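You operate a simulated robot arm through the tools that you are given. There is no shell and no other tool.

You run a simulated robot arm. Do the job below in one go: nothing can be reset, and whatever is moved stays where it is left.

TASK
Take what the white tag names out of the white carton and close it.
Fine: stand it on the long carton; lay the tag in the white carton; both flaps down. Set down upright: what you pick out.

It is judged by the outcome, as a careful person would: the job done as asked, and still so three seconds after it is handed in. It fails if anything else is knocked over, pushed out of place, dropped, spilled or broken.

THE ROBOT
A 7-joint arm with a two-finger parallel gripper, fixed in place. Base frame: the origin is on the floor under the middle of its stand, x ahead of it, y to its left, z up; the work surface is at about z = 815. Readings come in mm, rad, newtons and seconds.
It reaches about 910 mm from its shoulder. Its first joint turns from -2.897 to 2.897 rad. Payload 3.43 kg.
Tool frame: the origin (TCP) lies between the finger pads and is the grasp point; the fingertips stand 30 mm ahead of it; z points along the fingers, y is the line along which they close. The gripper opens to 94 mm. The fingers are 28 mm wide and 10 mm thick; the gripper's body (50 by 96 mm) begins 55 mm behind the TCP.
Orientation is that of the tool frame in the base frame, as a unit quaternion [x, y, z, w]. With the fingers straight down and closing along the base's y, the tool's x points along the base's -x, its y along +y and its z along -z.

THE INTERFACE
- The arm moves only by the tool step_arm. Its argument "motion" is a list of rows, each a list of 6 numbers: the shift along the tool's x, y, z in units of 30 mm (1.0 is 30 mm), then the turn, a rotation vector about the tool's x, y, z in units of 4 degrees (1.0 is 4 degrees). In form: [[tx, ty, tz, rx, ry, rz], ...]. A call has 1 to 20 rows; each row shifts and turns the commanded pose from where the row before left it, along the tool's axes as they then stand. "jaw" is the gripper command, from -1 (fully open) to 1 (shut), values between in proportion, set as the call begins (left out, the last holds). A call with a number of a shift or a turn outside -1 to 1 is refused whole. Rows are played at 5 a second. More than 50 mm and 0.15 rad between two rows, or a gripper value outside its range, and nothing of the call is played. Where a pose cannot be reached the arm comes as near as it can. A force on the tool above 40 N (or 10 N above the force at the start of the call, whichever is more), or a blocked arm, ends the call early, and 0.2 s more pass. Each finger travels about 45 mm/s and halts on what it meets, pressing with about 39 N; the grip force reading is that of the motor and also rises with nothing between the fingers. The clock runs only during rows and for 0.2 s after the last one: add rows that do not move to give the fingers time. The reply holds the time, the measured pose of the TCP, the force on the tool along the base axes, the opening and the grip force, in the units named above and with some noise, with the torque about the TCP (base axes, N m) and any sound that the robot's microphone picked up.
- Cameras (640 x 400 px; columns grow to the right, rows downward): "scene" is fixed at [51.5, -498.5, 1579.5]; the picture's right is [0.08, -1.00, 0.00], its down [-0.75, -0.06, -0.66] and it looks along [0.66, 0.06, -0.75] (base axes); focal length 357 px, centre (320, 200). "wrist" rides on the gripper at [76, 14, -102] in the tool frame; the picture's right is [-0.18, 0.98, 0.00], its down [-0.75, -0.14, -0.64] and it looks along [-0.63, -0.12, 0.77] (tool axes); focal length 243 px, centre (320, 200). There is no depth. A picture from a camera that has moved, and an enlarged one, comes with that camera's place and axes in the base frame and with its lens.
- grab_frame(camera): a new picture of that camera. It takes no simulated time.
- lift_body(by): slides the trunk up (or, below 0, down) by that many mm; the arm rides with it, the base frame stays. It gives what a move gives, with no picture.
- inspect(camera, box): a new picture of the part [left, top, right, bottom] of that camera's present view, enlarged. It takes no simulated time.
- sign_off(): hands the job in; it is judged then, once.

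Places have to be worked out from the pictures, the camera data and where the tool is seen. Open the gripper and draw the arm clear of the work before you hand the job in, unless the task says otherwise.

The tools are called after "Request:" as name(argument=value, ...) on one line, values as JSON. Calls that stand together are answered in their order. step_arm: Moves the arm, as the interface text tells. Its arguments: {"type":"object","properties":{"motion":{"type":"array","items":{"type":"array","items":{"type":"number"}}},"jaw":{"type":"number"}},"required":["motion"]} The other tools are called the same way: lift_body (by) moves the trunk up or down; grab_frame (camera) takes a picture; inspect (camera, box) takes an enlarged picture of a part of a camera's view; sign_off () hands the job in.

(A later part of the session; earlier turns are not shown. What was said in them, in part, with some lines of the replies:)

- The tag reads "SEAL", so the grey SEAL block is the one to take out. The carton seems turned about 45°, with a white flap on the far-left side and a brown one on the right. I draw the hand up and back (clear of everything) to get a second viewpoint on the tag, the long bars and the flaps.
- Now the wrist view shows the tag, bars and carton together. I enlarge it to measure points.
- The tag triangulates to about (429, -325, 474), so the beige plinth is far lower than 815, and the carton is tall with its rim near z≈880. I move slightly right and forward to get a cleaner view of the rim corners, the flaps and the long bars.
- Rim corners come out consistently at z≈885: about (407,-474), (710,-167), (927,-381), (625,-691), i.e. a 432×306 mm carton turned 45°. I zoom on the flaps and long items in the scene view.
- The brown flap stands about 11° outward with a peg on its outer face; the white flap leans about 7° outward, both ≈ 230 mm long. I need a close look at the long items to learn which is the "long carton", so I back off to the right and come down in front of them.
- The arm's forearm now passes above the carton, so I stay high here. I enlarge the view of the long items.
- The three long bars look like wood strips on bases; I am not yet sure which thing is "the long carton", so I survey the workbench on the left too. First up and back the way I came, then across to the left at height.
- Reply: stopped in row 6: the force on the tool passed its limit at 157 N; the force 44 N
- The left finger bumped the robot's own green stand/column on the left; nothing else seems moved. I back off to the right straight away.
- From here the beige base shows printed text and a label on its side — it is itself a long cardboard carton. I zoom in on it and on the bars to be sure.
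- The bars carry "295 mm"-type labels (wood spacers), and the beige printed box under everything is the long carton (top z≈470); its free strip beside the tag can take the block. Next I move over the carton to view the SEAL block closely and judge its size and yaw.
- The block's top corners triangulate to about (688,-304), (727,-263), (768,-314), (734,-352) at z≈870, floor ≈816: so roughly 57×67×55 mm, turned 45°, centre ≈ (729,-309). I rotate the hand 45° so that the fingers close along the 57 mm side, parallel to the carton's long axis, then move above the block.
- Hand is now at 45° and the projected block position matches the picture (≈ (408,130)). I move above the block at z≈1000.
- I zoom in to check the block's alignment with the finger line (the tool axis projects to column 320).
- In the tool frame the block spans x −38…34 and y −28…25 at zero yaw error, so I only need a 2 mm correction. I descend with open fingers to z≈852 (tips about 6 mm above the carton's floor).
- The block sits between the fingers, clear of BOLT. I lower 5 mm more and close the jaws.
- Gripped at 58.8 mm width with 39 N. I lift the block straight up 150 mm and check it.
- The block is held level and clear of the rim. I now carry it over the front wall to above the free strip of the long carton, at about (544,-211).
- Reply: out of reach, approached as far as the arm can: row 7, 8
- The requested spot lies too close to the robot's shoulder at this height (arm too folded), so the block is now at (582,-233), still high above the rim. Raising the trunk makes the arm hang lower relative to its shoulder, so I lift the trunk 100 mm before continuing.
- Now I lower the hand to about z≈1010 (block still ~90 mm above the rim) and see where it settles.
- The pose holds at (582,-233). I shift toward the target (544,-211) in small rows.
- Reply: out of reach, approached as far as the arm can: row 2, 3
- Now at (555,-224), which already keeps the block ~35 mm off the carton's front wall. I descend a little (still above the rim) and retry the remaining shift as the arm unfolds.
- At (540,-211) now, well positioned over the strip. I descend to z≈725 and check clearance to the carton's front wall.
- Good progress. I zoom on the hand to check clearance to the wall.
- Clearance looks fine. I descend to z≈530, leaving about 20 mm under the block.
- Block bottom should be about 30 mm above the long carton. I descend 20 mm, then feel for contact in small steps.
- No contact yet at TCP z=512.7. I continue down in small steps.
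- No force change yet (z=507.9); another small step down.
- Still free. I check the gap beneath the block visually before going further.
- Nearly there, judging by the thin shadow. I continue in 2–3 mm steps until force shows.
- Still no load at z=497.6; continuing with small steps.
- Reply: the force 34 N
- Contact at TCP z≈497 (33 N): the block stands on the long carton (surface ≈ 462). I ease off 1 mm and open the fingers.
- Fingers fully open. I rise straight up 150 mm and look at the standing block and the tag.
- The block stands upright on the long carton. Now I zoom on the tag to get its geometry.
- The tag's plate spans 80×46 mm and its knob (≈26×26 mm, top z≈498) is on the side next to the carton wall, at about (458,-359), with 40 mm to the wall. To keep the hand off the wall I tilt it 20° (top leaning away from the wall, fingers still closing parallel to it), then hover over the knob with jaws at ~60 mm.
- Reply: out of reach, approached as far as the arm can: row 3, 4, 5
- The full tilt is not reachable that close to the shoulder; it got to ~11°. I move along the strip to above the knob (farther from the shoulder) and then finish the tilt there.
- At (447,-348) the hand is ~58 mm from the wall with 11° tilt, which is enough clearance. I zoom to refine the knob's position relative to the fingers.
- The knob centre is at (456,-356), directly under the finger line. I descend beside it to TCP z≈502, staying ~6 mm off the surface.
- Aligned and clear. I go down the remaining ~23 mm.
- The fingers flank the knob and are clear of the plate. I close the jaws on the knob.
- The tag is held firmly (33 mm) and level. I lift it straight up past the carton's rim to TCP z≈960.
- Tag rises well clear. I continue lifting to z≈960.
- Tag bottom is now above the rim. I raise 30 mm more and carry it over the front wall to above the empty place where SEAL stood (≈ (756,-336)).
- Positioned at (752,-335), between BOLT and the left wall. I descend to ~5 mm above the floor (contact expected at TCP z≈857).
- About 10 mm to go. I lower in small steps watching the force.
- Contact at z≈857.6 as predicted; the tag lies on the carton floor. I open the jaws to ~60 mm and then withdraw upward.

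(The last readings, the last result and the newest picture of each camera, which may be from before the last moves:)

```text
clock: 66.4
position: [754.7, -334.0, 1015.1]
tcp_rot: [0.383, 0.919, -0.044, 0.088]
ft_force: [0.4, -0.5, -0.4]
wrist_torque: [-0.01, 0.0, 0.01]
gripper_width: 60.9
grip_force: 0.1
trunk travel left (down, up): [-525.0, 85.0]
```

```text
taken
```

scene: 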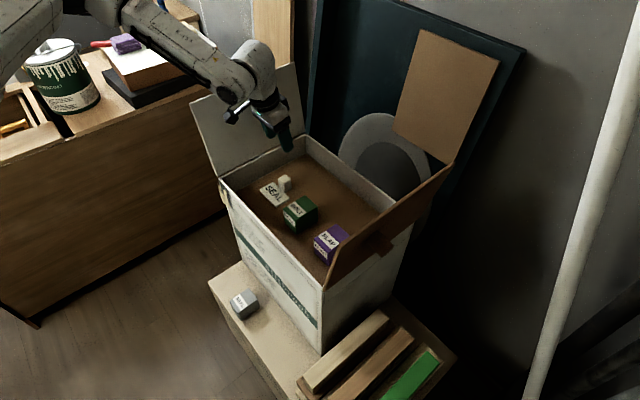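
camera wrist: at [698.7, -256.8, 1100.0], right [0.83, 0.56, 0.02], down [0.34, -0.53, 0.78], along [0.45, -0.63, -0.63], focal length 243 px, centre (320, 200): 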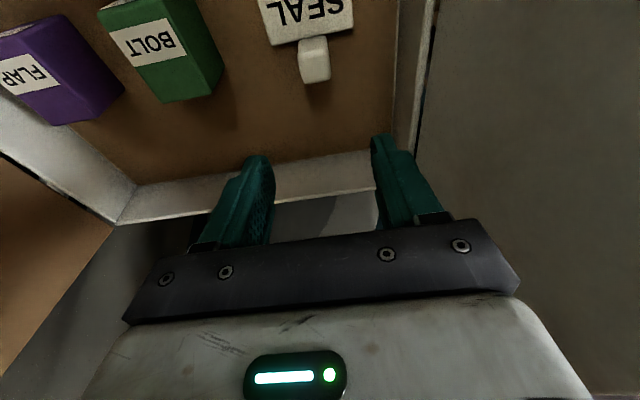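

The tag lies flat in the carton beside BOLT. Next the flaps: white first, so I raise the hand well above the flap tops (z≈1117), take out the tilt, and close the fingers to use them as a pusher.

Request:
step_arm(motion=[[-0.192, -0.012, -0.952, 0, 0, 0], [-0.192, -0.012, -0.952, 0, 0, 0], [-0.192, -0.012, -0.952, 0, 0, 0], [-0.192, -0.012, -0.952, 0, 0, 0], [-0.192, -0.012, -0.952, 0, 0, 0], [-0.192, -0.012, -0.952, 0, 0, 0], [0, 0, 0, 0, 0.95, 0], [0, 0, 0, 0, 0.95, 0], [0, 0, 0, 0, 0.93, 0], [0, 0, 0, 0, 0, 0]], jaw=1)

Request:
grab_frame(camera="scene")

Request:
grab_frame(camera="wrist")

```text
clock: 68.6
position: [755.8, -334.4, 1190.1]
tcp_rot: [0.385, 0.923, -0.005, -0.003]
ft_force: [-0.1, 0.0, -0.8]
wrist_torque: [0.01, -0.01, 0.01]
gripper_width: 0.0
grip_force: 33.3
trunk travel left (down, up): [-525.0, 85.0]
```

```text
taken
```

scene: 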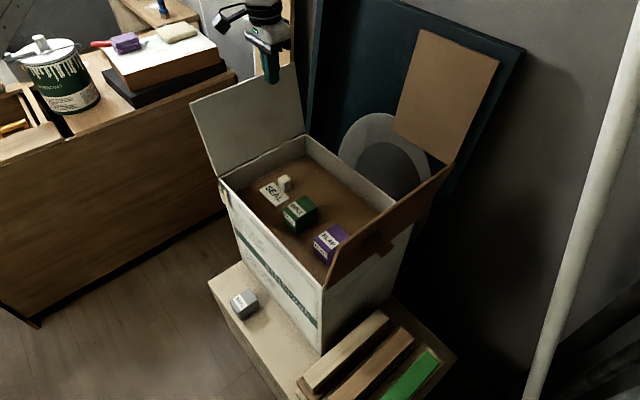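

```text
taken
camera wrist: at [713.0, -270.8, 1292.4], right [0.83, 0.56, -0.01], down [0.44, -0.63, 0.64], along [0.35, -0.54, -0.77], focal length 243 px, centre (320, 200)
```

wrist: 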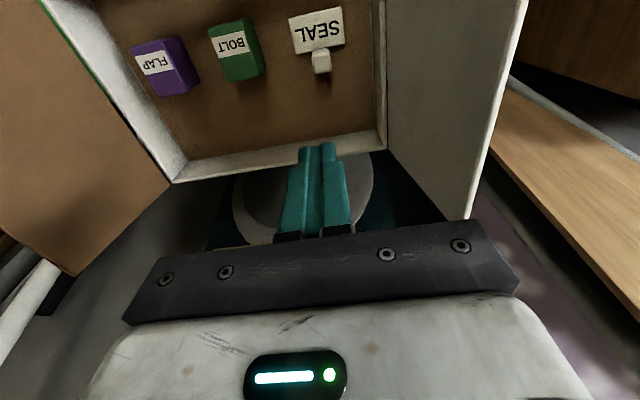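

The white flap's outer edge is at n1≈425 along the carton's long axis (leaning ~10° outward). I move over it, above its top edge, to the outside.

Request:
step_arm(motion=[[0.233, 0.955, 0, 0, 0, 0], [0.233, 0.955, 0, 0, 0, 0], [0.233, 0.955, 0, 0, 0, 0], [0.233, 0.955, 0, 0, 0, 0], [0.233, 0.955, 0, 0, 0, 0], [0.233, 0.955, 0, 0, 0, 0], [0, 0, 0, 0, 0, 0]])

Request:
grab_frame(camera="scene")

Request:
grab_frame(camera="wrist")

```text
clock: 70.2
position: [849.1, -185.7, 1192.1]
tcp_rot: [0.386, 0.923, -0.006, -0.002]
ft_force: [1.1, 0.2, 0.5]
wrist_torque: [-0.01, -0.02, -0.02]
gripper_width: 0.0
grip_force: 32.8
trunk travel left (down, up): [-525.0, 85.0]
```

```text
taken
```

scene: 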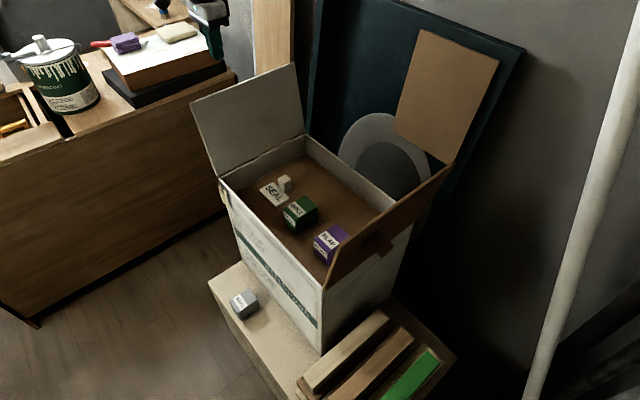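

```text
taken
camera wrist: at [807.1, -121.7, 1293.4], right [0.83, 0.56, -0.01], down [0.44, -0.63, 0.64], along [0.35, -0.54, -0.77], focal length 243 px, centre (320, 200)
```

wrist: 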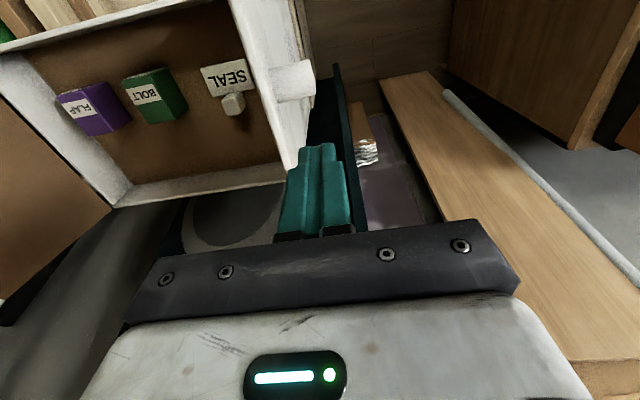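

From here I see the white flap also has a peg on its outer face, plus some dark upright item beyond. I zoom to judge obstacles before descending.

Request:
inspect(camera="wrist", box=[220, 0, 476, 160])

Request:
inspect(camera="wrist", box=[240, 40, 400, 240])

Request:
inspect(camera="scene", box=[170, 0, 330, 100])

```text
2.50 times, centred on (348, 80) of wrist
camera zoom: at [807.1, -121.7, 1293.4], right [0.83, 0.56, -0.01], down [0.44, -0.63, 0.64], along [0.35, -0.54, -0.77], focal length 606 px, centre (250, 500)
```

zoom: 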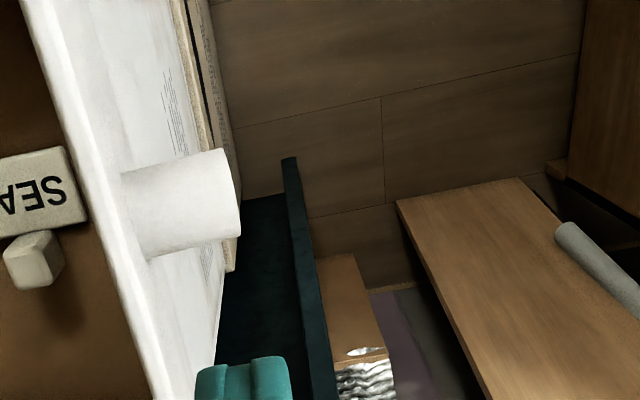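

```text
2.00 times, centred on (320, 140) of wrist
camera zoom: at [807.1, -121.7, 1293.4], right [0.83, 0.56, -0.01], down [0.44, -0.63, 0.64], along [0.35, -0.54, -0.77], focal length 485 px, centre (320, 320)
```

zoom: 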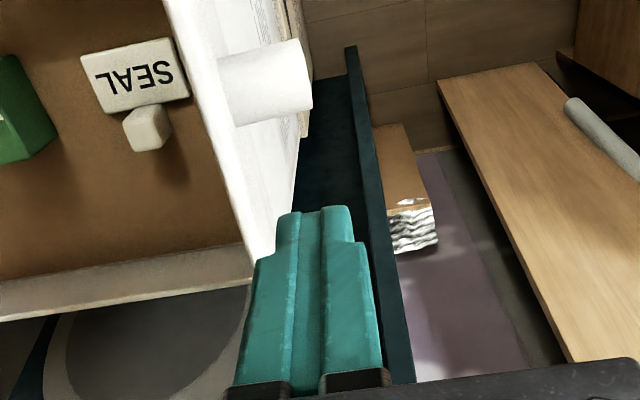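

```text
4.00 times, centred on (250, 50) of scene
camera zoom: at [51.5, -498.5, 1579.5], right [0.08, -1.0, 0.0], down [-0.75, -0.06, -0.66], along [0.66, 0.06, -0.75], focal length 1428 px, centre (600, 800)
```

zoom: 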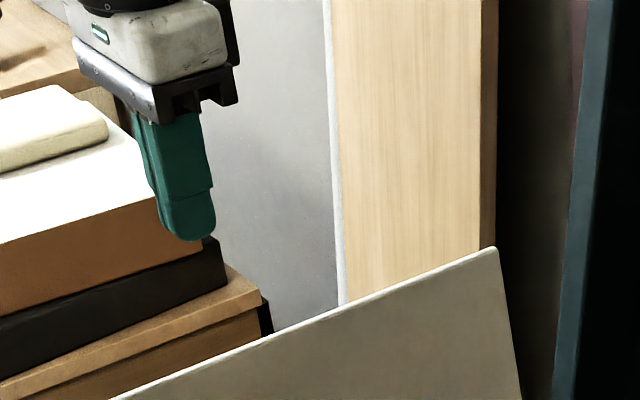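

The white peg sticks out of the flap near n2≈721, z≈1005; the teal board edge is far behind. To keep off the peg I shift 58 mm along the flap, then lower the closed fingers outside the flap to z≈1085 (tips at 1055, above peg height).

Request:
step_arm(motion=[[-0.97, 0, 0, 0, 0, 0], [-0.97, 0, 0, 0, 0, 0], [0, 0, 0.9, 0, 0, 0], [0, 0, 0.9, 0, 0, 0], [0, 0, 0.9, 0, 0, 0], [0, 0, 0.85, 0, 0, 0], [0, 0, 0, 0, 0, 0]])

Request:
grab_frame(camera="wrist")

Request:
grab_frame(camera="scene")

```text
clock: 71.8
position: [886.8, -227.7, 1083.0]
tcp_rot: [0.384, 0.923, -0.005, -0.003]
ft_force: [-0.7, 0.3, -0.8]
wrist_torque: [-0.01, 0.01, 0.0]
gripper_width: 0.0
grip_force: 32.6
trunk travel left (down, up): [-525.0, 85.0]
```

```text
taken
camera wrist: at [844.1, -161.6, 1184.1], right [0.83, 0.56, -0.01], down [0.43, -0.63, 0.64], along [0.35, -0.54, -0.77], focal length 243 px, centre (320, 200)
```

wrist: 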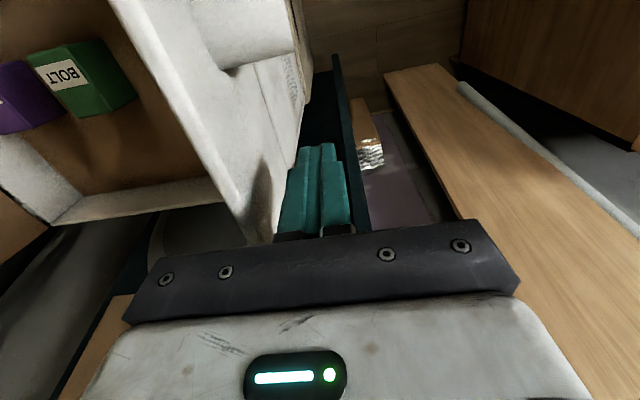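

```text
taken
```

scene: 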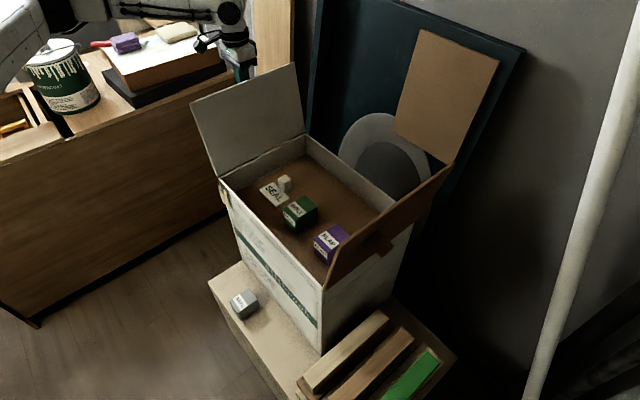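

The fingers are outside the white flap. I push gently toward the carton (along −tool y), 70 mm, and watch the flap.

Request:
step_arm(motion=[[0, -0.6, 0, 0, 0, 0], [0, -0.6, 0, 0, 0, 0], [0, -0.6, 0, 0, 0, 0], [0, -0.6, 0, 0, 0, 0], [0, 0, 0, 0, 0, 0]])

Request:
grab_frame(camera="wrist")

Request:
grab_frame(camera="scene")

```text
clock: 73.0
position: [836.7, -277.5, 1082.6]
tcp_rot: [0.385, 0.923, -0.005, -0.002]
ft_force: [1.0, 0.3, 0.2]
wrist_torque: [0.01, 0.0, 0.0]
gripper_width: 0.3
grip_force: 33.0
trunk travel left (down, up): [-525.0, 85.0]
```

```text
taken
camera wrist: at [793.2, -212.8, 1184.6], right [0.83, 0.56, -0.01], down [0.44, -0.63, 0.64], along [0.35, -0.54, -0.77], focal length 243 px, centre (320, 200)
```

wrist: 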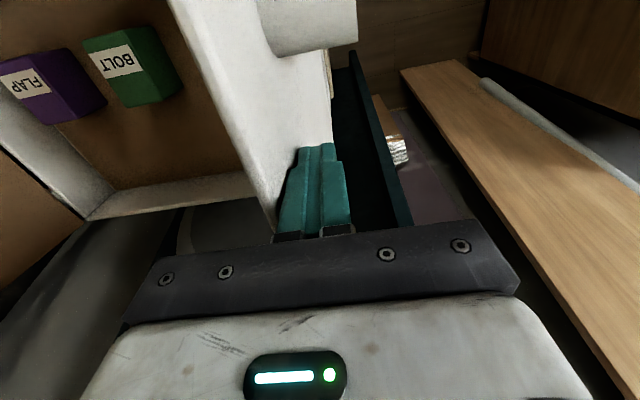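

```text
taken
```

scene: 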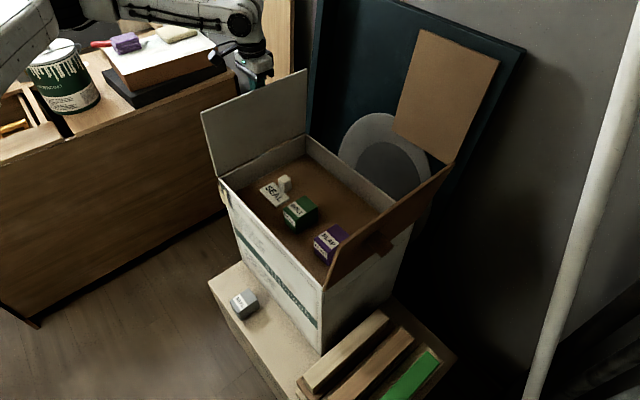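

The flap follows, now about vertical, with almost no force. I push another 70 mm to bring it past vertical.

Request:
step_arm(motion=[[0, -0.6, 0, 0, 0, 0], [0, -0.6, 0, 0, 0, 0], [0, -0.6, 0, 0, 0, 0], [0, -0.6, 0, 0, 0, 0], [0, 0, 0, 0, 0, 0]])

Request:
grab_frame(camera="wrist")

Request:
grab_frame(camera="scene")

```text
clock: 74.2
position: [785.1, -329.4, 1085.3]
tcp_rot: [0.386, 0.923, -0.005, -0.002]
ft_force: [-1.4, -1.0, 0.3]
wrist_torque: [0.03, -0.02, -0.01]
gripper_width: 0.1
grip_force: 33.1
trunk travel left (down, up): [-525.0, 85.0]
```

```text
taken
camera wrist: at [741.9, -264.6, 1186.6], right [0.83, 0.56, -0.01], down [0.44, -0.63, 0.64], along [0.35, -0.54, -0.77], focal length 243 px, centre (320, 200)
```

wrist: 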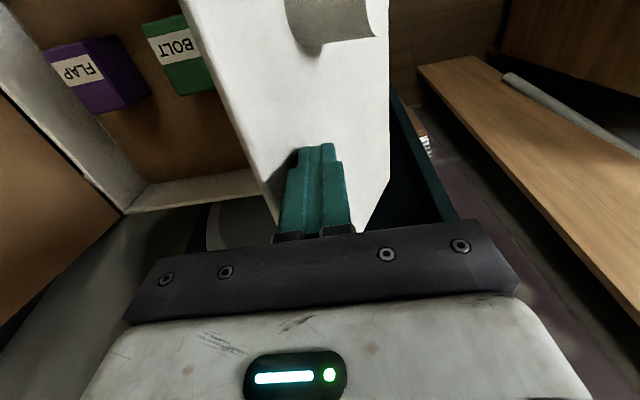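

```text
taken
```

scene: 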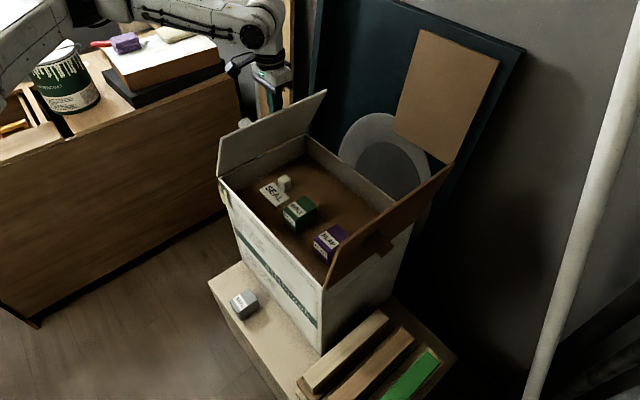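

The flap leans inward now. I wait a second to see whether it moves on its own (spring or gravity).

Request:
step_arm(motion=[[0, 0, 0, 0, 0, 0], [0, 0, 0, 0, 0, 0], [0, 0, 0, 0, 0, 0], [0, 0, 0, 0, 0, 0], [0, 0, 0, 0, 0, 0]])

Request:
grab_frame(camera="scene")

Request:
inspect(camera="wrist", box=[180, 0, 436, 240])

```text
clock: 75.4
position: [784.0, -328.1, 1084.7]
tcp_rot: [0.385, 0.923, -0.005, -0.002]
ft_force: [-0.8, -0.7, -0.6]
wrist_torque: [0.0, 0.0, -0.01]
gripper_width: 0.1
grip_force: 33.4
trunk travel left (down, up): [-525.0, 85.0]
```

```text
taken
```

scene: 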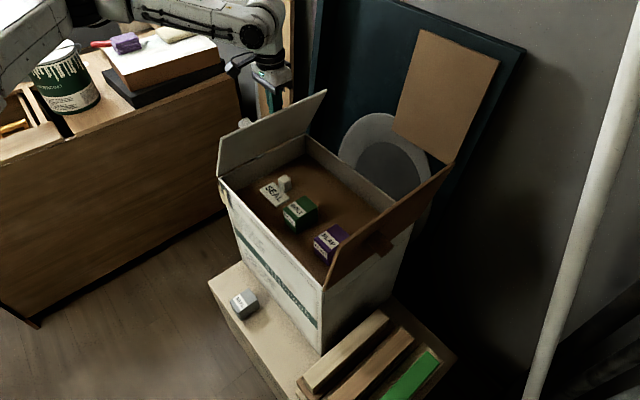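

```text
1.67 times, centred on (308, 120) of wrist
camera zoom: at [742.3, -264.3, 1186.6], right [0.83, 0.56, -0.01], down [0.44, -0.63, 0.64], along [0.35, -0.54, -0.77], focal length 404 px, centre (340, 333)
```

zoom: 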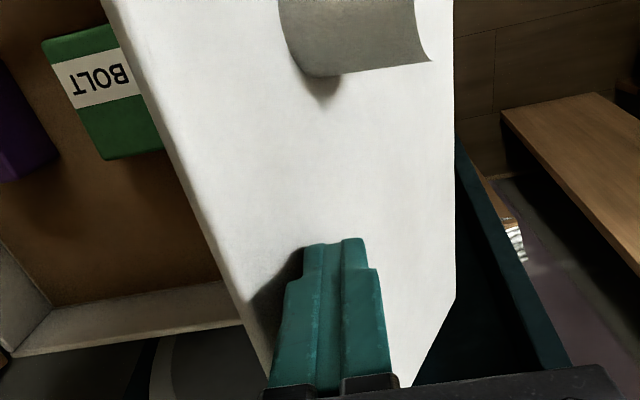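

The hinge holds by friction, so the flap must be guided all the way. I follow the hinge arc with the fingertips: push in and down to about 75° from vertical.

Request:
step_arm(motion=[[0, -0.667, 0.45, 0, 0, 0], [0, -0.667, 0.45, 0, 0, 0], [0, -0.667, 0.45, 0, 0, 0], [0, -0.49, 0.64, 0, 0, 0], [0, -0.49, 0.64, 0, 0, 0], [0, 0, 0, 0, 0, 0]])

Request:
grab_frame(camera="scene")

Request:
grab_frame(camera="wrist")

```text
clock: 76.8
position: [720.9, -391.6, 1006.0]
tcp_rot: [0.385, 0.923, -0.005, -0.003]
ft_force: [0.5, -0.7, -0.8]
wrist_torque: [0.01, 0.0, -0.01]
gripper_width: 0.2
grip_force: 32.9
trunk travel left (down, up): [-525.0, 85.0]
```

```text
taken
```

scene: 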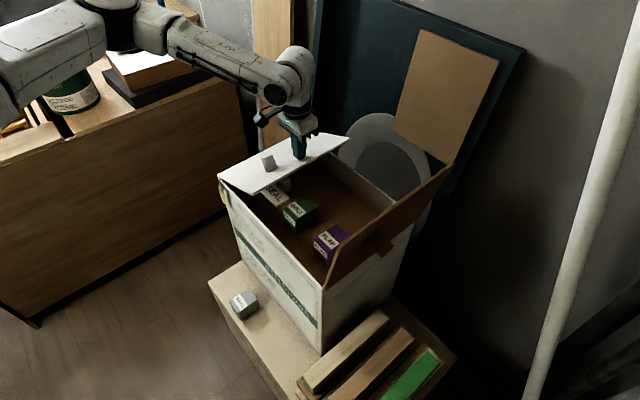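

```text
taken
camera wrist: at [678.3, -327.6, 1107.9], right [0.83, 0.56, -0.01], down [0.44, -0.63, 0.64], along [0.35, -0.54, -0.77], focal length 243 px, centre (320, 200)
```

wrist: 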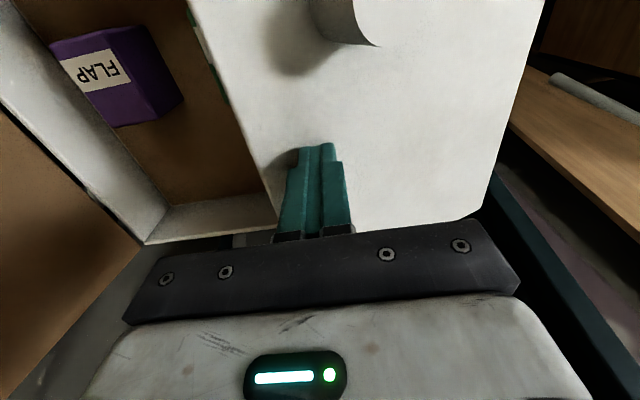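

The flap is about 60° over and following well. I continue along the arc to ~85°.

Request:
step_arm(motion=[[0, -0.32, 0.75, 0, 0, 0], [0, -0.32, 0.75, 0, 0, 0], [0, -0.09, 0.53, 0, 0, 0], [0, -0.09, 0.53, 0, 0, 0], [0, 0, 0, 0, 0, 0]])

Request:
grab_frame(camera="scene")

Request:
grab_frame(camera="wrist")

```text
clock: 78.0
position: [704.0, -408.8, 930.0]
tcp_rot: [0.386, 0.922, -0.005, -0.003]
ft_force: [-1.6, 3.0, 6.4]
wrist_torque: [0.1, 0.0, 0.01]
gripper_width: 0.0
grip_force: 33.0
trunk travel left (down, up): [-525.0, 85.0]
```

```text
taken
```

scene: 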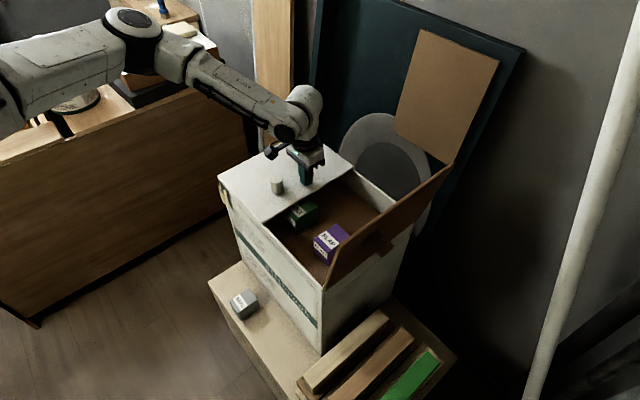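

```text
taken
camera wrist: at [661.2, -344.5, 1031.5], right [0.83, 0.56, -0.01], down [0.43, -0.63, 0.64], along [0.35, -0.54, -0.77], focal length 243 px, centre (320, 200)
```

wrist: 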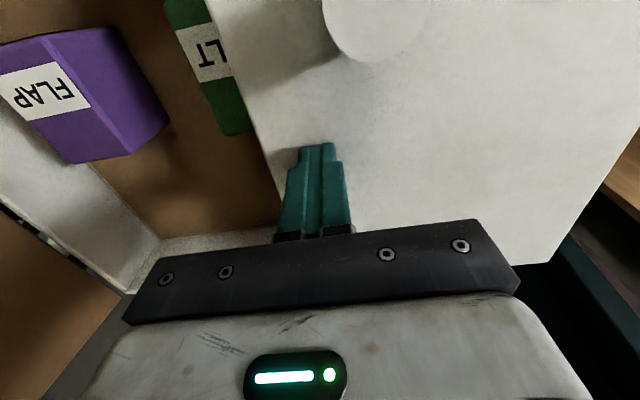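

Nearly flat: 6 N upward at tip z≈900. I press a few mm more, gently, until it is seated.

Request:
step_arm(motion=[[0, 0, 0.1, 0, 0, 0], [0, 0, 0, 0, 0, 0]])

Request:
inspect(camera="scene", box=[200, 130, 392, 250])

```text
clock: 78.6
position: [704.5, -409.2, 929.0]
tcp_rot: [0.385, 0.923, -0.006, -0.002]
ft_force: [-3.6, 6.5, 28.7]
wrist_torque: [0.43, 0.19, -0.07]
gripper_width: 0.1
grip_force: 32.9
trunk travel left (down, up): [-525.0, 85.0]
```

```text
3.33 times, centred on (296, 190) of scene
camera zoom: at [51.5, -498.5, 1579.5], right [0.08, -1.0, 0.0], down [-0.75, -0.06, -0.66], along [0.66, 0.06, -0.75], focal length 1190 px, centre (400, 233)
```

zoom: 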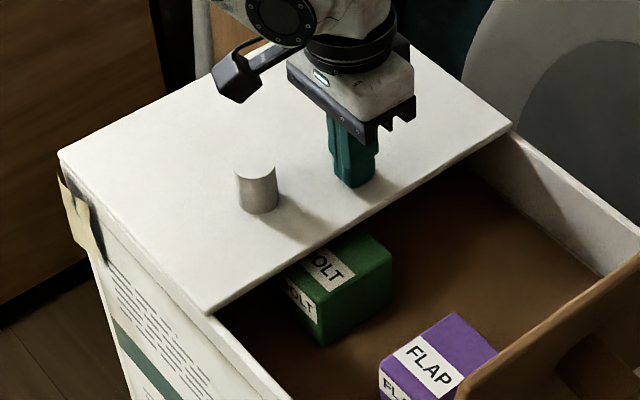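

The white flap is seated (29 N reaction) and lies flat; its free edge is about at mid-carton. I rise off it and check that it stays down.

Request:
step_arm(motion=[[0, 0, -0.3, 0, 0, 0], [0, 0, -0.5, 0, 0, 0], [0, 0, -0.9, 0, 0, 0], [0, 0, -0.9, 0, 0, 0], [0, 0, -0.9, 0, 0, 0], [0, 0, 0, 0, 0, 0], [0, 0, 0, 0, 0, 0], [0, 0, 0, 0, 0, 0], [0, 0, 0, 0, 0, 0], [0, 0, 0, 0, 0, 0]])

Request:
grab_frame(camera="scene")

Request:
grab_frame(camera="wrist")

```text
clock: 80.8
position: [703.6, -407.9, 1032.8]
tcp_rot: [0.385, 0.923, -0.005, -0.002]
ft_force: [0.2, 0.0, 0.2]
wrist_torque: [-0.01, 0.02, -0.01]
gripper_width: 0.0
grip_force: 32.6
trunk travel left (down, up): [-525.0, 85.0]
```

```text
taken
```

scene: 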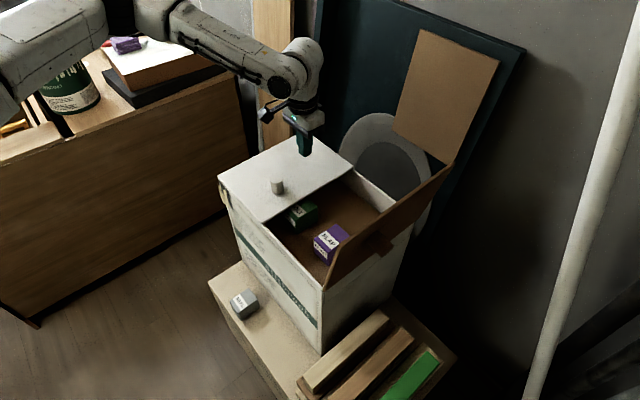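

```text
taken
camera wrist: at [660.8, -344.4, 1133.9], right [0.83, 0.56, -0.01], down [0.44, -0.63, 0.64], along [0.35, -0.54, -0.77], focal length 243 px, centre (320, 200)
```

wrist: 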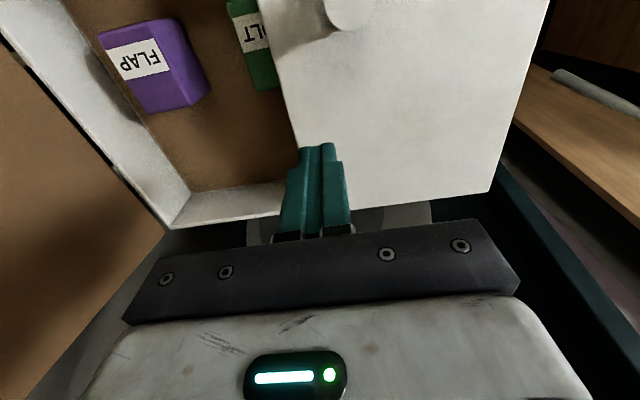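

The white flap stays down on its own. For the brown flap I raise the hand to z≈1190 and cross over it to its outer side (n1≈−150), away from its peg.

Request:
step_arm(motion=[[0, 0, -0.9, 0, 0, 0], [0, 0, -0.9, 0, 0, 0], [0, 0, -0.9, 0, 0, 0], [0, 0, -0.9, 0, 0, 0], [0, 0, -0.9, 0, 0, 0], [0, 0, -0.8, 0, 0, 0], [0, -0.95, 0, 0, 0, 0], [0, -0.95, 0, 0, 0, 0], [0, -0.95, 0, 0, 0, 0], [0, -0.95, 0, 0, 0, 0], [0, -0.95, 0, 0, 0, 0], [0, 0, 0, 0, 0, 0]])

Request:
grab_frame(camera="scene")

Request:
grab_frame(camera="wrist")

```text
clock: 83.4
position: [604.4, -506.6, 1193.2]
tcp_rot: [0.386, 0.923, -0.006, -0.003]
ft_force: [0.5, -0.3, 0.6]
wrist_torque: [-0.01, 0.0, 0.0]
gripper_width: 0.0
grip_force: 33.1
trunk travel left (down, up): [-525.0, 85.0]
```

```text
taken
```

scene: 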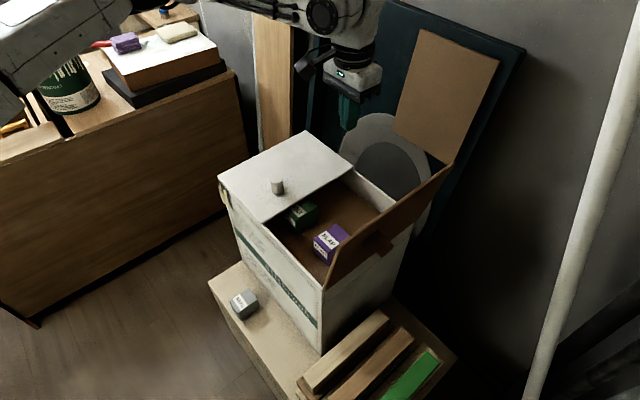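

```text
taken
camera wrist: at [561.2, -442.6, 1294.6], right [0.83, 0.56, -0.01], down [0.44, -0.63, 0.64], along [0.35, -0.54, -0.77], focal length 243 px, centre (320, 200)
```

wrist: 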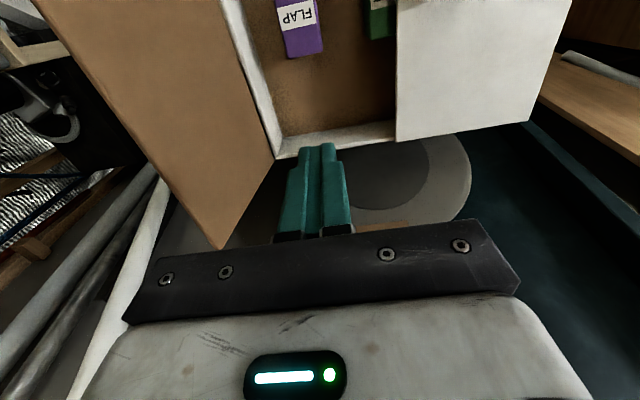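

The brown flap's top edge is at n1≈−90, z≈1098. I continue across to n1≈−150.

Request:
step_arm(motion=[[0, -0.91, 0, 0, 0, 0], [0, -0.91, 0, 0, 0, 0], [0, -0.91, 0, 0, 0, 0], [0, -0.91, 0, 0, 0, 0], [0, -0.91, 0, 0, 0, 0], [0, -0.91, 0, 0, 0, 0], [0, -0.91, 0, 0, 0, 0], [0, -0.91, 0, 0, 0, 0], [0, 0, 0, 0, 0, 0]])

Request:
grab_frame(camera="scene")

Request:
grab_frame(camera="wrist")

```text
clock: 85.4
position: [450.3, -662.3, 1194.9]
tcp_rot: [0.385, 0.923, -0.006, -0.002]
ft_force: [0.6, 0.6, 0.0]
wrist_torque: [0.0, -0.01, -0.01]
gripper_width: 0.0
grip_force: 32.7
trunk travel left (down, up): [-525.0, 85.0]
```

```text
taken
```

scene: 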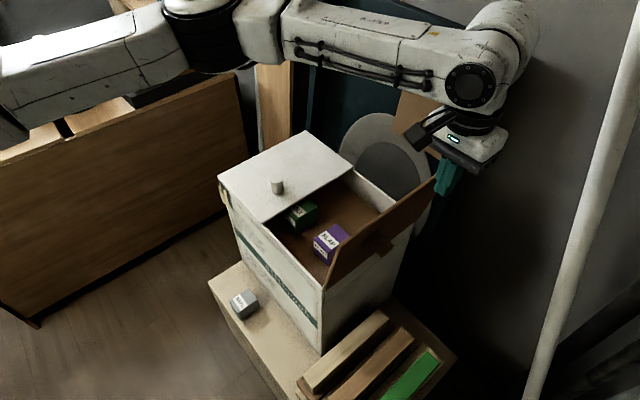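

```text
taken
camera wrist: at [406.2, -597.4, 1296.7], right [0.83, 0.56, -0.01], down [0.43, -0.63, 0.64], along [0.35, -0.54, -0.77], focal length 243 px, centre (320, 200)
```

wrist: 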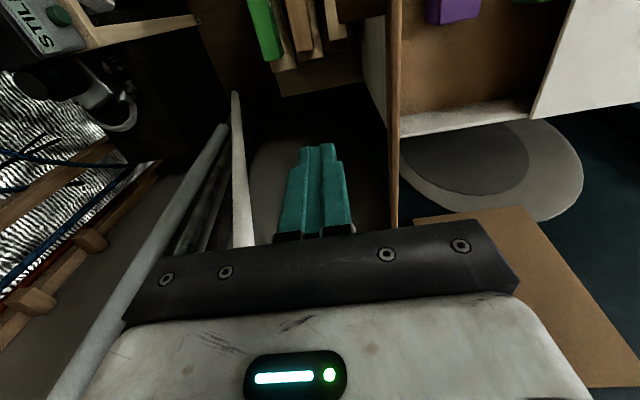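

I'm outside the brown flap, seen edge-on at column ~395 with ~50 mm clearance. I descend to z≈1078 so that the fingertips overlap the flap's top by ~50 mm.

Request:
step_arm(motion=[[0, 0, 0.9, 0, 0, 0], [0, 0, 0.9, 0, 0, 0], [0, 0, 0.9, 0, 0, 0], [0, 0, 0.9, 0, 0, 0], [0, 0, 0.3, 0, 0, 0], [0, 0, 0, 0, 0, 0]])

Request:
grab_frame(camera="wrist")

Request:
inspect(camera="scene", box=[300, 90, 556, 280])

```text
clock: 86.8
position: [448.3, -662.4, 1077.9]
tcp_rot: [0.385, 0.923, -0.006, -0.003]
ft_force: [0.5, -0.8, -0.8]
wrist_torque: [0.02, 0.01, -0.05]
gripper_width: 0.0
grip_force: 32.8
trunk travel left (down, up): [-525.0, 85.0]
```

```text
taken
camera wrist: at [404.7, -597.9, 1180.2], right [0.83, 0.56, -0.01], down [0.44, -0.63, 0.64], along [0.35, -0.54, -0.77], focal length 243 px, centre (320, 200)
```

wrist: 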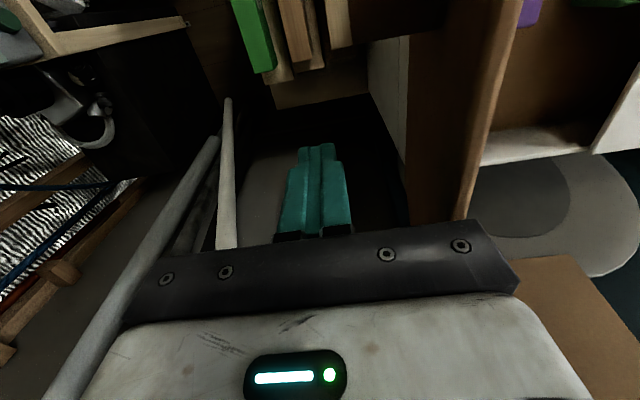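

```text
2.11 times, centred on (428, 185) of scene
camera zoom: at [51.5, -498.5, 1579.5], right [0.08, -1.0, 0.0], down [-0.75, -0.06, -0.66], along [0.66, 0.06, -0.75], focal length 751 px, centre (93, 232)
```

zoom: 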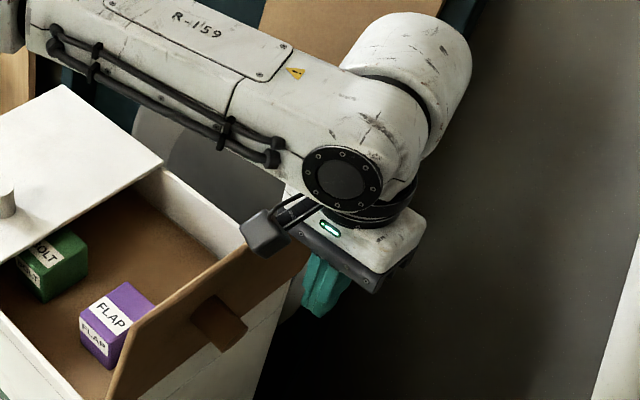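

Good placement; the camera and hand are above the flap's top. I push the brown flap toward the carton (+tool y) by 72 mm.

Request:
step_arm(motion=[[0, 0.6, 0, 0, 0, 0], [0, 0.6, 0, 0, 0, 0], [0, 0.6, 0, 0, 0, 0], [0, 0.6, 0, 0, 0, 0], [0, 0, 0, 0, 0, 0]])

Request:
grab_frame(camera="wrist")

Request:
grab_frame(camera="scene")

```text
clock: 88.0
position: [499.3, -611.7, 1077.0]
tcp_rot: [0.386, 0.923, -0.005, -0.003]
ft_force: [-0.1, -0.9, 0.5]
wrist_torque: [-0.02, 0.0, 0.02]
gripper_width: 0.0
grip_force: 33.2
trunk travel left (down, up): [-525.0, 85.0]
```

```text
taken
camera wrist: at [456.3, -546.7, 1179.1], right [0.83, 0.56, -0.01], down [0.44, -0.63, 0.64], along [0.35, -0.54, -0.77], focal length 243 px, centre (320, 200)
```

wrist: 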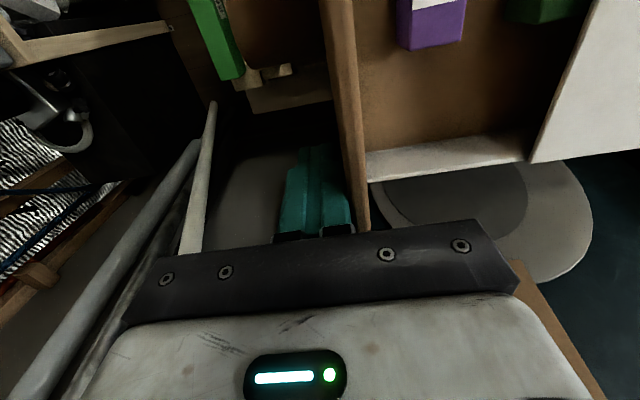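

```text
taken
```

scene: 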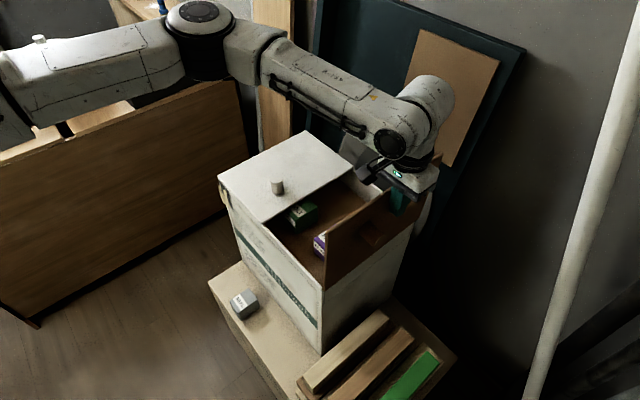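

The flap is following, near vertical. I push another 90 mm at this height to tip it inward.

Request:
step_arm(motion=[[0, 0.6, 0, 0, 0, 0], [0, 0.6, 0, 0, 0, 0], [0, 0.6, 0, 0, 0, 0], [0, 0.6, 0, 0, 0, 0], [0, 0.6, 0, 0, 0, 0], [0, 0, 0, 0, 0, 0]])

Request:
grab_frame(camera="wrist")

Request:
grab_frame(camera="scene")

```text
clock: 89.4
position: [560.2, -548.8, 1076.0]
tcp_rot: [0.385, 0.923, -0.006, -0.003]
ft_force: [0.0, -0.5, 0.2]
wrist_torque: [0.02, -0.02, -0.02]
gripper_width: 0.0
grip_force: 33.2
trunk travel left (down, up): [-525.0, 85.0]
```

```text
taken
camera wrist: at [518.7, -484.2, 1178.3], right [0.83, 0.56, -0.01], down [0.44, -0.63, 0.64], along [0.35, -0.54, -0.77], focal length 243 px, centre (320, 200)
```

wrist: 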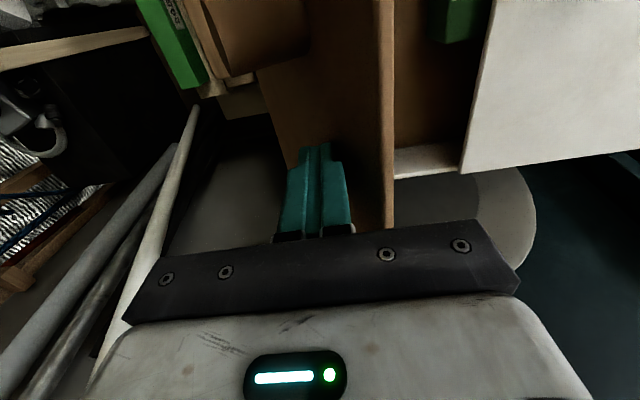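

```text
taken
```

scene: 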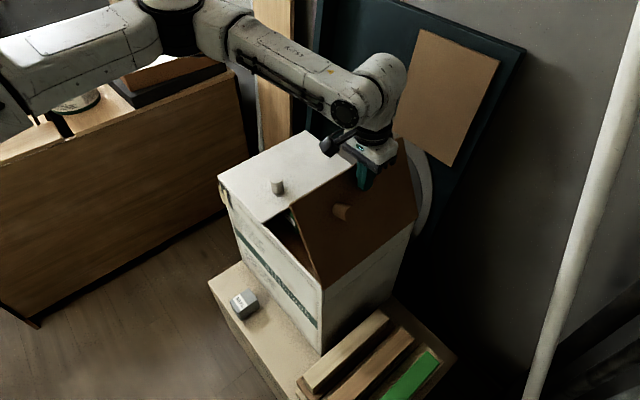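

Brown flap now leans inward. I follow the arc: in and down to about 60°.

Request:
step_arm(motion=[[0, 0.652, 0.4, 0, 0, 0], [0, 0.652, 0.4, 0, 0, 0], [0, 0.652, 0.4, 0, 0, 0], [0, 0.465, 0.6, 0, 0, 0], [0, 0.465, 0.6, 0, 0, 0], [0, 0, 0, 0, 0, 0]])

Request:
grab_frame(camera="wrist")

Request:
grab_frame(camera="scene")

```text
clock: 90.8
position: [622.3, -486.2, 1002.3]
tcp_rot: [0.385, 0.923, -0.005, -0.002]
ft_force: [0.0, 0.9, -0.3]
wrist_torque: [-0.02, 0.02, 0.01]
gripper_width: 0.0
grip_force: 33.0
trunk travel left (down, up): [-525.0, 85.0]
```

```text
taken
camera wrist: at [579.3, -422.8, 1104.4], right [0.83, 0.56, -0.01], down [0.43, -0.63, 0.64], along [0.35, -0.54, -0.77], focal length 243 px, centre (320, 200)
```

wrist: 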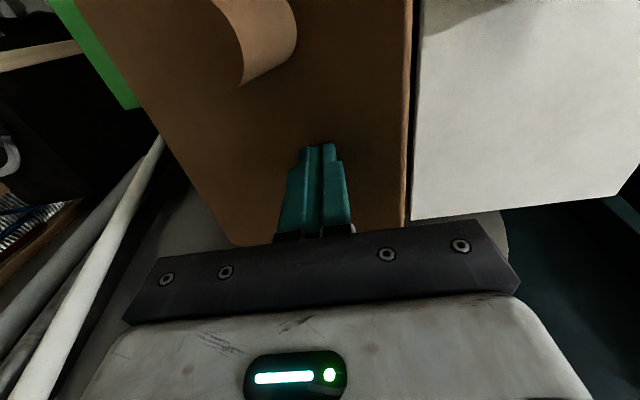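

```text
taken
```

scene: 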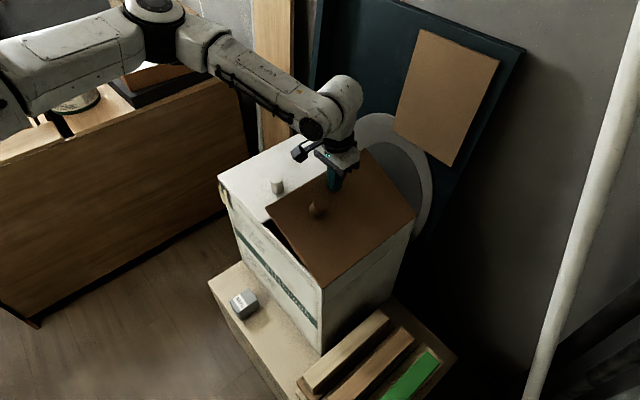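

About 60° over and following. I continue to ~85°.

Request:
step_arm(motion=[[0, 0.265, 0.69, 0, 0, 0], [0, 0.265, 0.69, 0, 0, 0], [0, 0.09, 0.48, 0, 0, 0], [0, 0.09, 0.48, 0, 0, 0], [0, 0, 0, 0, 0, 0]])

Request:
grab_frame(camera="wrist")

Request:
inspect(camera="scene", box=[200, 110, 456, 300])

```text
clock: 92.0
position: [637.6, -472.6, 932.3]
tcp_rot: [0.385, 0.923, -0.005, -0.003]
ft_force: [0.7, 0.7, 0.7]
wrist_torque: [0.0, -0.01, -0.02]
gripper_width: 0.1
grip_force: 33.0
trunk travel left (down, up): [-525.0, 85.0]
```

```text
taken
camera wrist: at [594.6, -408.5, 1033.9], right [0.83, 0.56, -0.01], down [0.44, -0.63, 0.64], along [0.35, -0.54, -0.77], focal length 243 px, centre (320, 200)
```

wrist: 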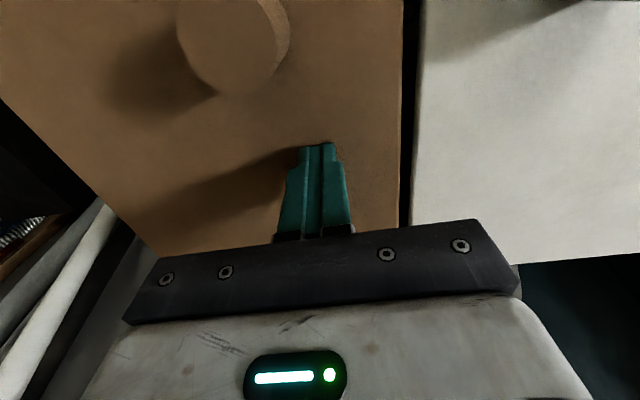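

```text
2.11 times, centred on (328, 205) of scene
camera zoom: at [51.5, -498.5, 1579.5], right [0.08, -1.0, 0.0], down [-0.75, -0.06, -0.66], along [0.66, 0.06, -0.75], focal length 751 px, centre (303, 190)
```

zoom: 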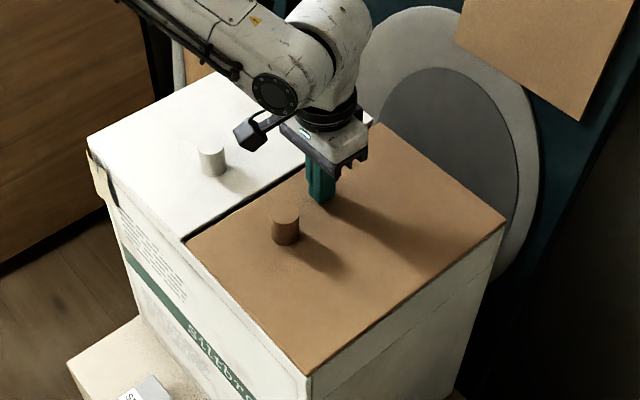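

Nearly flat, a thin gap between the flaps at mid. I press down the last few millimetres until it seats.

Request:
step_arm(motion=[[0, 0, 0.1, 0, 0, 0], [0, 0, 0, 0, 0, 0]])

Request:
step_arm(motion=[[0, 0, 0.07, 0, 0, 0], [0, 0, 0, 0, 0, 0]])

```text
clock: 92.6
position: [637.2, -474.0, 931.0]
tcp_rot: [0.385, 0.923, -0.006, -0.003]
ft_force: [-0.1, 2.1, 2.5]
wrist_torque: [0.06, 0.01, 0.0]
gripper_width: 0.0
grip_force: 33.1
trunk travel left (down, up): [-525.0, 85.0]
```

```text
clock: 93.2
position: [638.7, -473.2, 928.3]
tcp_rot: [0.386, 0.923, -0.005, -0.002]
ft_force: [-5.8, 9.8, 21.9]
wrist_torque: [0.38, 0.16, 0.0]
gripper_width: 0.0
grip_force: 32.9
trunk travel left (down, up): [-525.0, 85.0]
```

Seated with 22 N reaction at the same height as the white flap. I withdraw straight up and wait to see that it stays.

Request:
step_arm(motion=[[0, 0, -0.3, 0, 0, 0], [0, 0, -0.5, 0, 0, 0], [0, 0, -0.9, 0, 0, 0], [0, 0, -0.9, 0, 0, 0], [0, 0, -0.9, 0, 0, 0], [0, 0, -0.9, 0, 0, 0], [0, 0, -0.9, 0, 0, 0], [0, 0, -0.9, 0, 0, 0], [0, 0, -0.9, 0, 0, 0], [0, 0, -0.9, 0, 0, 0], [0, 0, 0, 0, 0, 0], [0, 0, 0, 0, 0, 0], [0, 0, 0, 0, 0, 0]])

Request:
grab_frame(camera="scene")

Request:
grab_frame(camera="wrist")

Request:
inspect(camera="scene", box=[190, 110, 446, 330])

```text
clock: 96.0
position: [640.4, -470.2, 1169.0]
tcp_rot: [0.385, 0.923, -0.005, -0.002]
ft_force: [-0.5, -1.1, -0.4]
wrist_torque: [-0.01, 0.0, 0.04]
gripper_width: 0.2
grip_force: 32.7
trunk travel left (down, up): [-525.0, 85.0]
```

```text
taken
```

scene: 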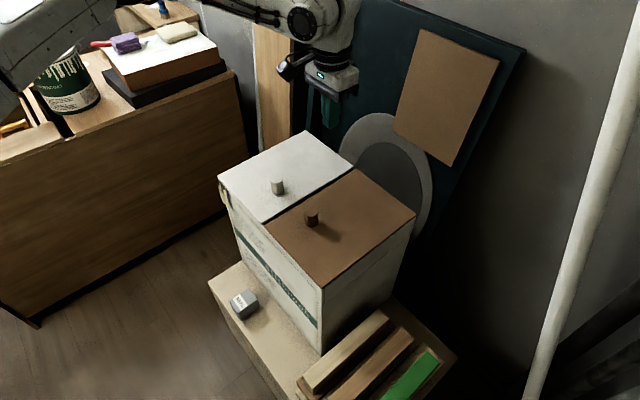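

```text
taken
camera wrist: at [597.4, -407.1, 1269.8], right [0.83, 0.56, -0.01], down [0.43, -0.63, 0.64], along [0.35, -0.54, -0.77], focal length 243 px, centre (320, 200)
```

wrist: 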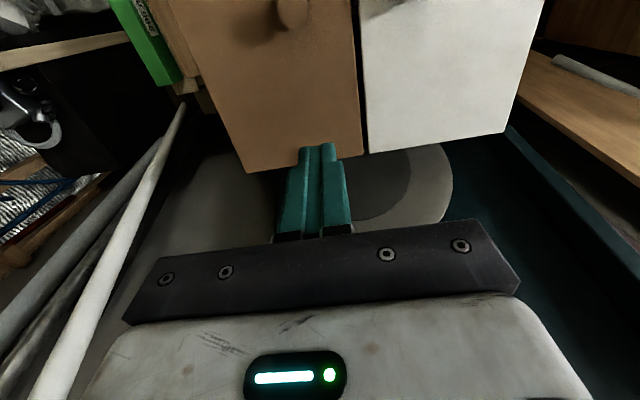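

```text
1.82 times, centred on (318, 220) of scene
camera zoom: at [51.5, -498.5, 1579.5], right [0.08, -1.0, 0.0], down [-0.75, -0.06, -0.66], along [0.66, 0.06, -0.75], focal length 649 px, centre (324, 164)
```

zoom: 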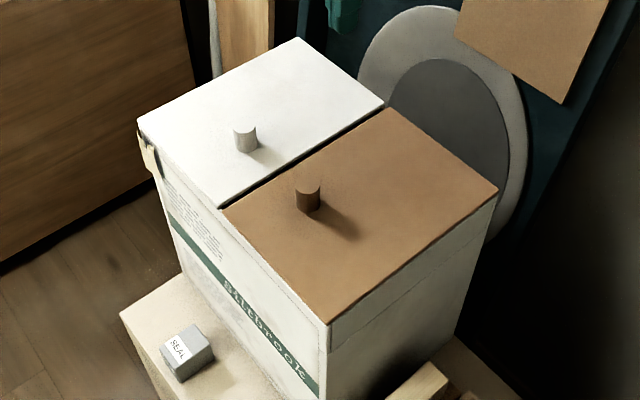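

Both flaps look closed. I zoom on the edges to check for any gap between flaps and rim, and look at the standing block.

Request:
inspect(camera="scene", box=[210, 160, 338, 300])

Request:
inspect(camera="scene", box=[205, 260, 301, 340])

Request:
inspect(camera="scene", box=[310, 150, 438, 300])

```text
2.86 times, centred on (274, 230) of scene
camera zoom: at [51.5, -498.5, 1579.5], right [0.08, -1.0, 0.0], down [-0.75, -0.06, -0.66], along [0.66, 0.06, -0.75], focal length 1020 px, centre (451, 114)
```

zoom: 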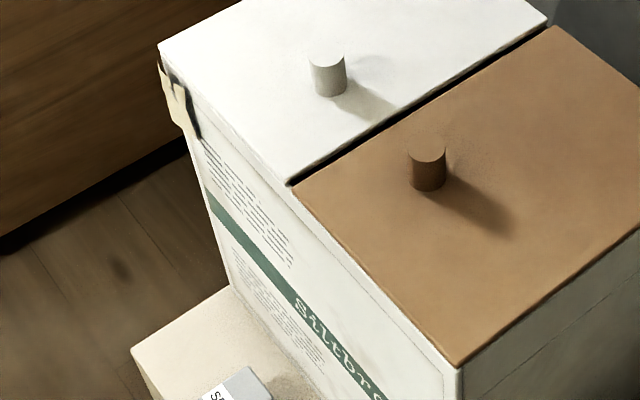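

```text
5.00 times, centred on (253, 300) of scene
camera zoom: at [51.5, -498.5, 1579.5], right [0.08, -1.0, 0.0], down [-0.75, -0.06, -0.66], along [0.66, 0.06, -0.75], focal length 1785 px, centre (655, -300)
```

zoom: 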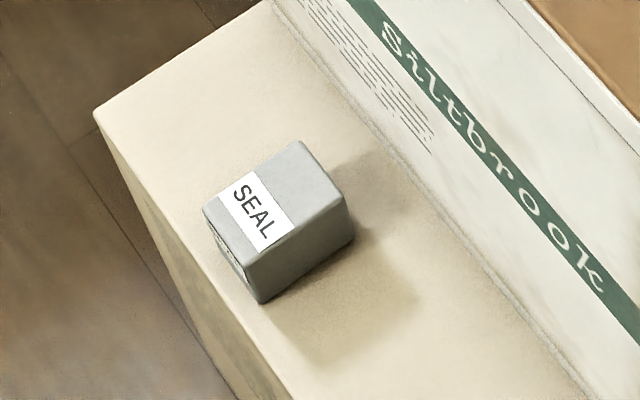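

```text
2.67 times, centred on (374, 225) of scene
camera zoom: at [51.5, -498.5, 1579.5], right [0.08, -1.0, 0.0], down [-0.75, -0.06, -0.66], along [0.66, 0.06, -0.75], focal length 952 px, centre (176, 133)
```

zoom: 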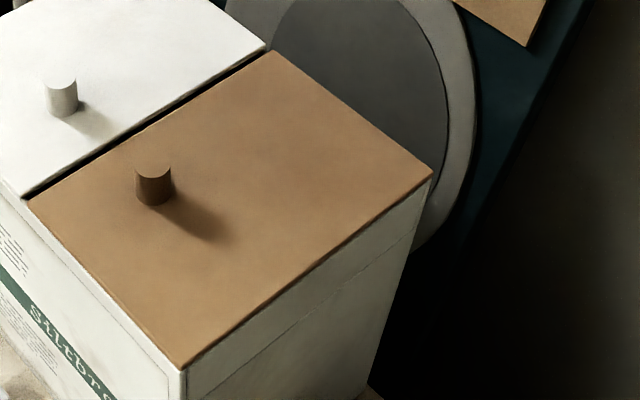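

Both flaps sit flush, SEAL stands upright on the long carton, and nothing else has moved. I open the gripper and draw the arm up and back, clear of the work.

Request:
step_arm(motion=[[0, 0, -0.9, 0, 0, 0], [0, 0, -0.9, 0, 0, 0], [0, 0, -0.9, 0, 0, 0], [0, 0, -0.9, 0, 0, 0], [0.8, 0, -0.3, 0, 0, 0], [0.8, 0, -0.3, 0, 0, 0], [0.8, 0, 0, 0, 0, 0], [0.8, 0, 0, 0, 0, 0], [0.8, 0, 0, 0, 0, 0], [0, 0, 0, 0, 0, 0], [0, 0, 0, 0, 0, 0], [0, 0, 0, 0, 0, 0], [0, 0, 0, 0, 0, 0], [0, 0, 0, 0, 0, 0]], jaw=-1)

Request:
grab_frame(camera="scene")

Request:
grab_frame(camera="wrist")

```text
clock: 99.0
position: [558.0, -385.1, 1293.8]
tcp_rot: [0.384, 0.923, -0.006, -0.002]
ft_force: [0.3, -0.6, -0.4]
wrist_torque: [0.0, -0.03, 0.04]
gripper_width: 94.1
grip_force: 0.0
trunk travel left (down, up): [-525.0, 85.0]
```

```text
taken
```

scene: 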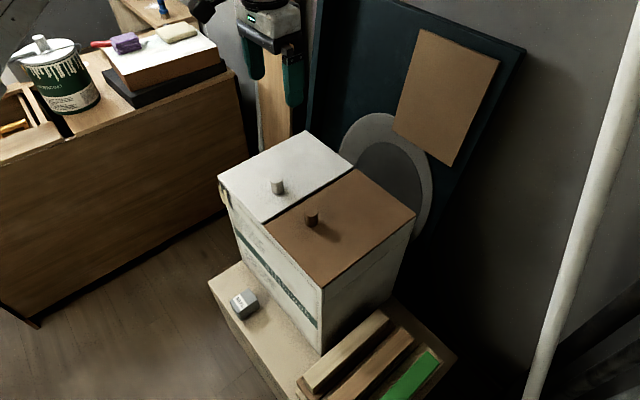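

```text
taken
camera wrist: at [514.7, -320.4, 1395.0], right [0.83, 0.56, -0.01], down [0.44, -0.63, 0.64], along [0.35, -0.54, -0.77], focal length 243 px, centre (320, 200)
```

wrist: 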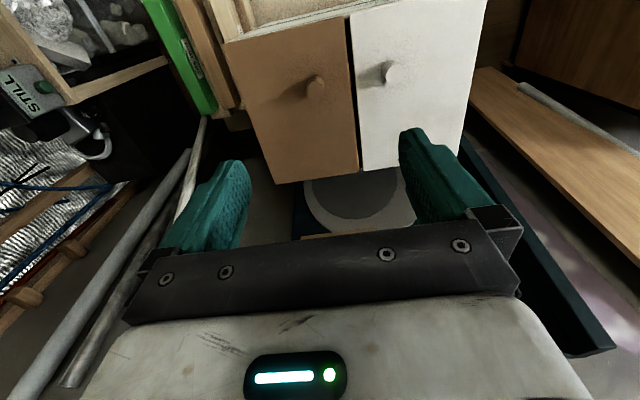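

The gripper is open and clear of the work. Both flaps are down, the tag is in the white carton and SEAL stands upright on the long carton, so I hand the job in.

Request:
sign_off()

```text
The job is handed in.
```

The job is handed in: the SEAL block is out, the tag is inside and the white carton is closed.

- **Block:** The tag read "SEAL". I took that block out and stood it upright on the long carton, label up. I took "the long carton" to be the beige printed box that the white carton stands on.
- **Tag:** It lies flat on the white carton's floor, where the block had been, next to BOLT.
- **Flaps:** Both are pressed down flat. They stayed down when I lifted the hand away and in every picture after that.

**Bump during the survey:** While I was looking around at the start, the left finger hit what looked like the robot's own green column, with a peak of 157 N. I backed off at once. The gripper worked normally afterwards, and I saw nothing else moved or knocked over in the pictures.

At hand-in the gripper was open and the arm was drawn clear, with the trunk 100 mm above its starting height.
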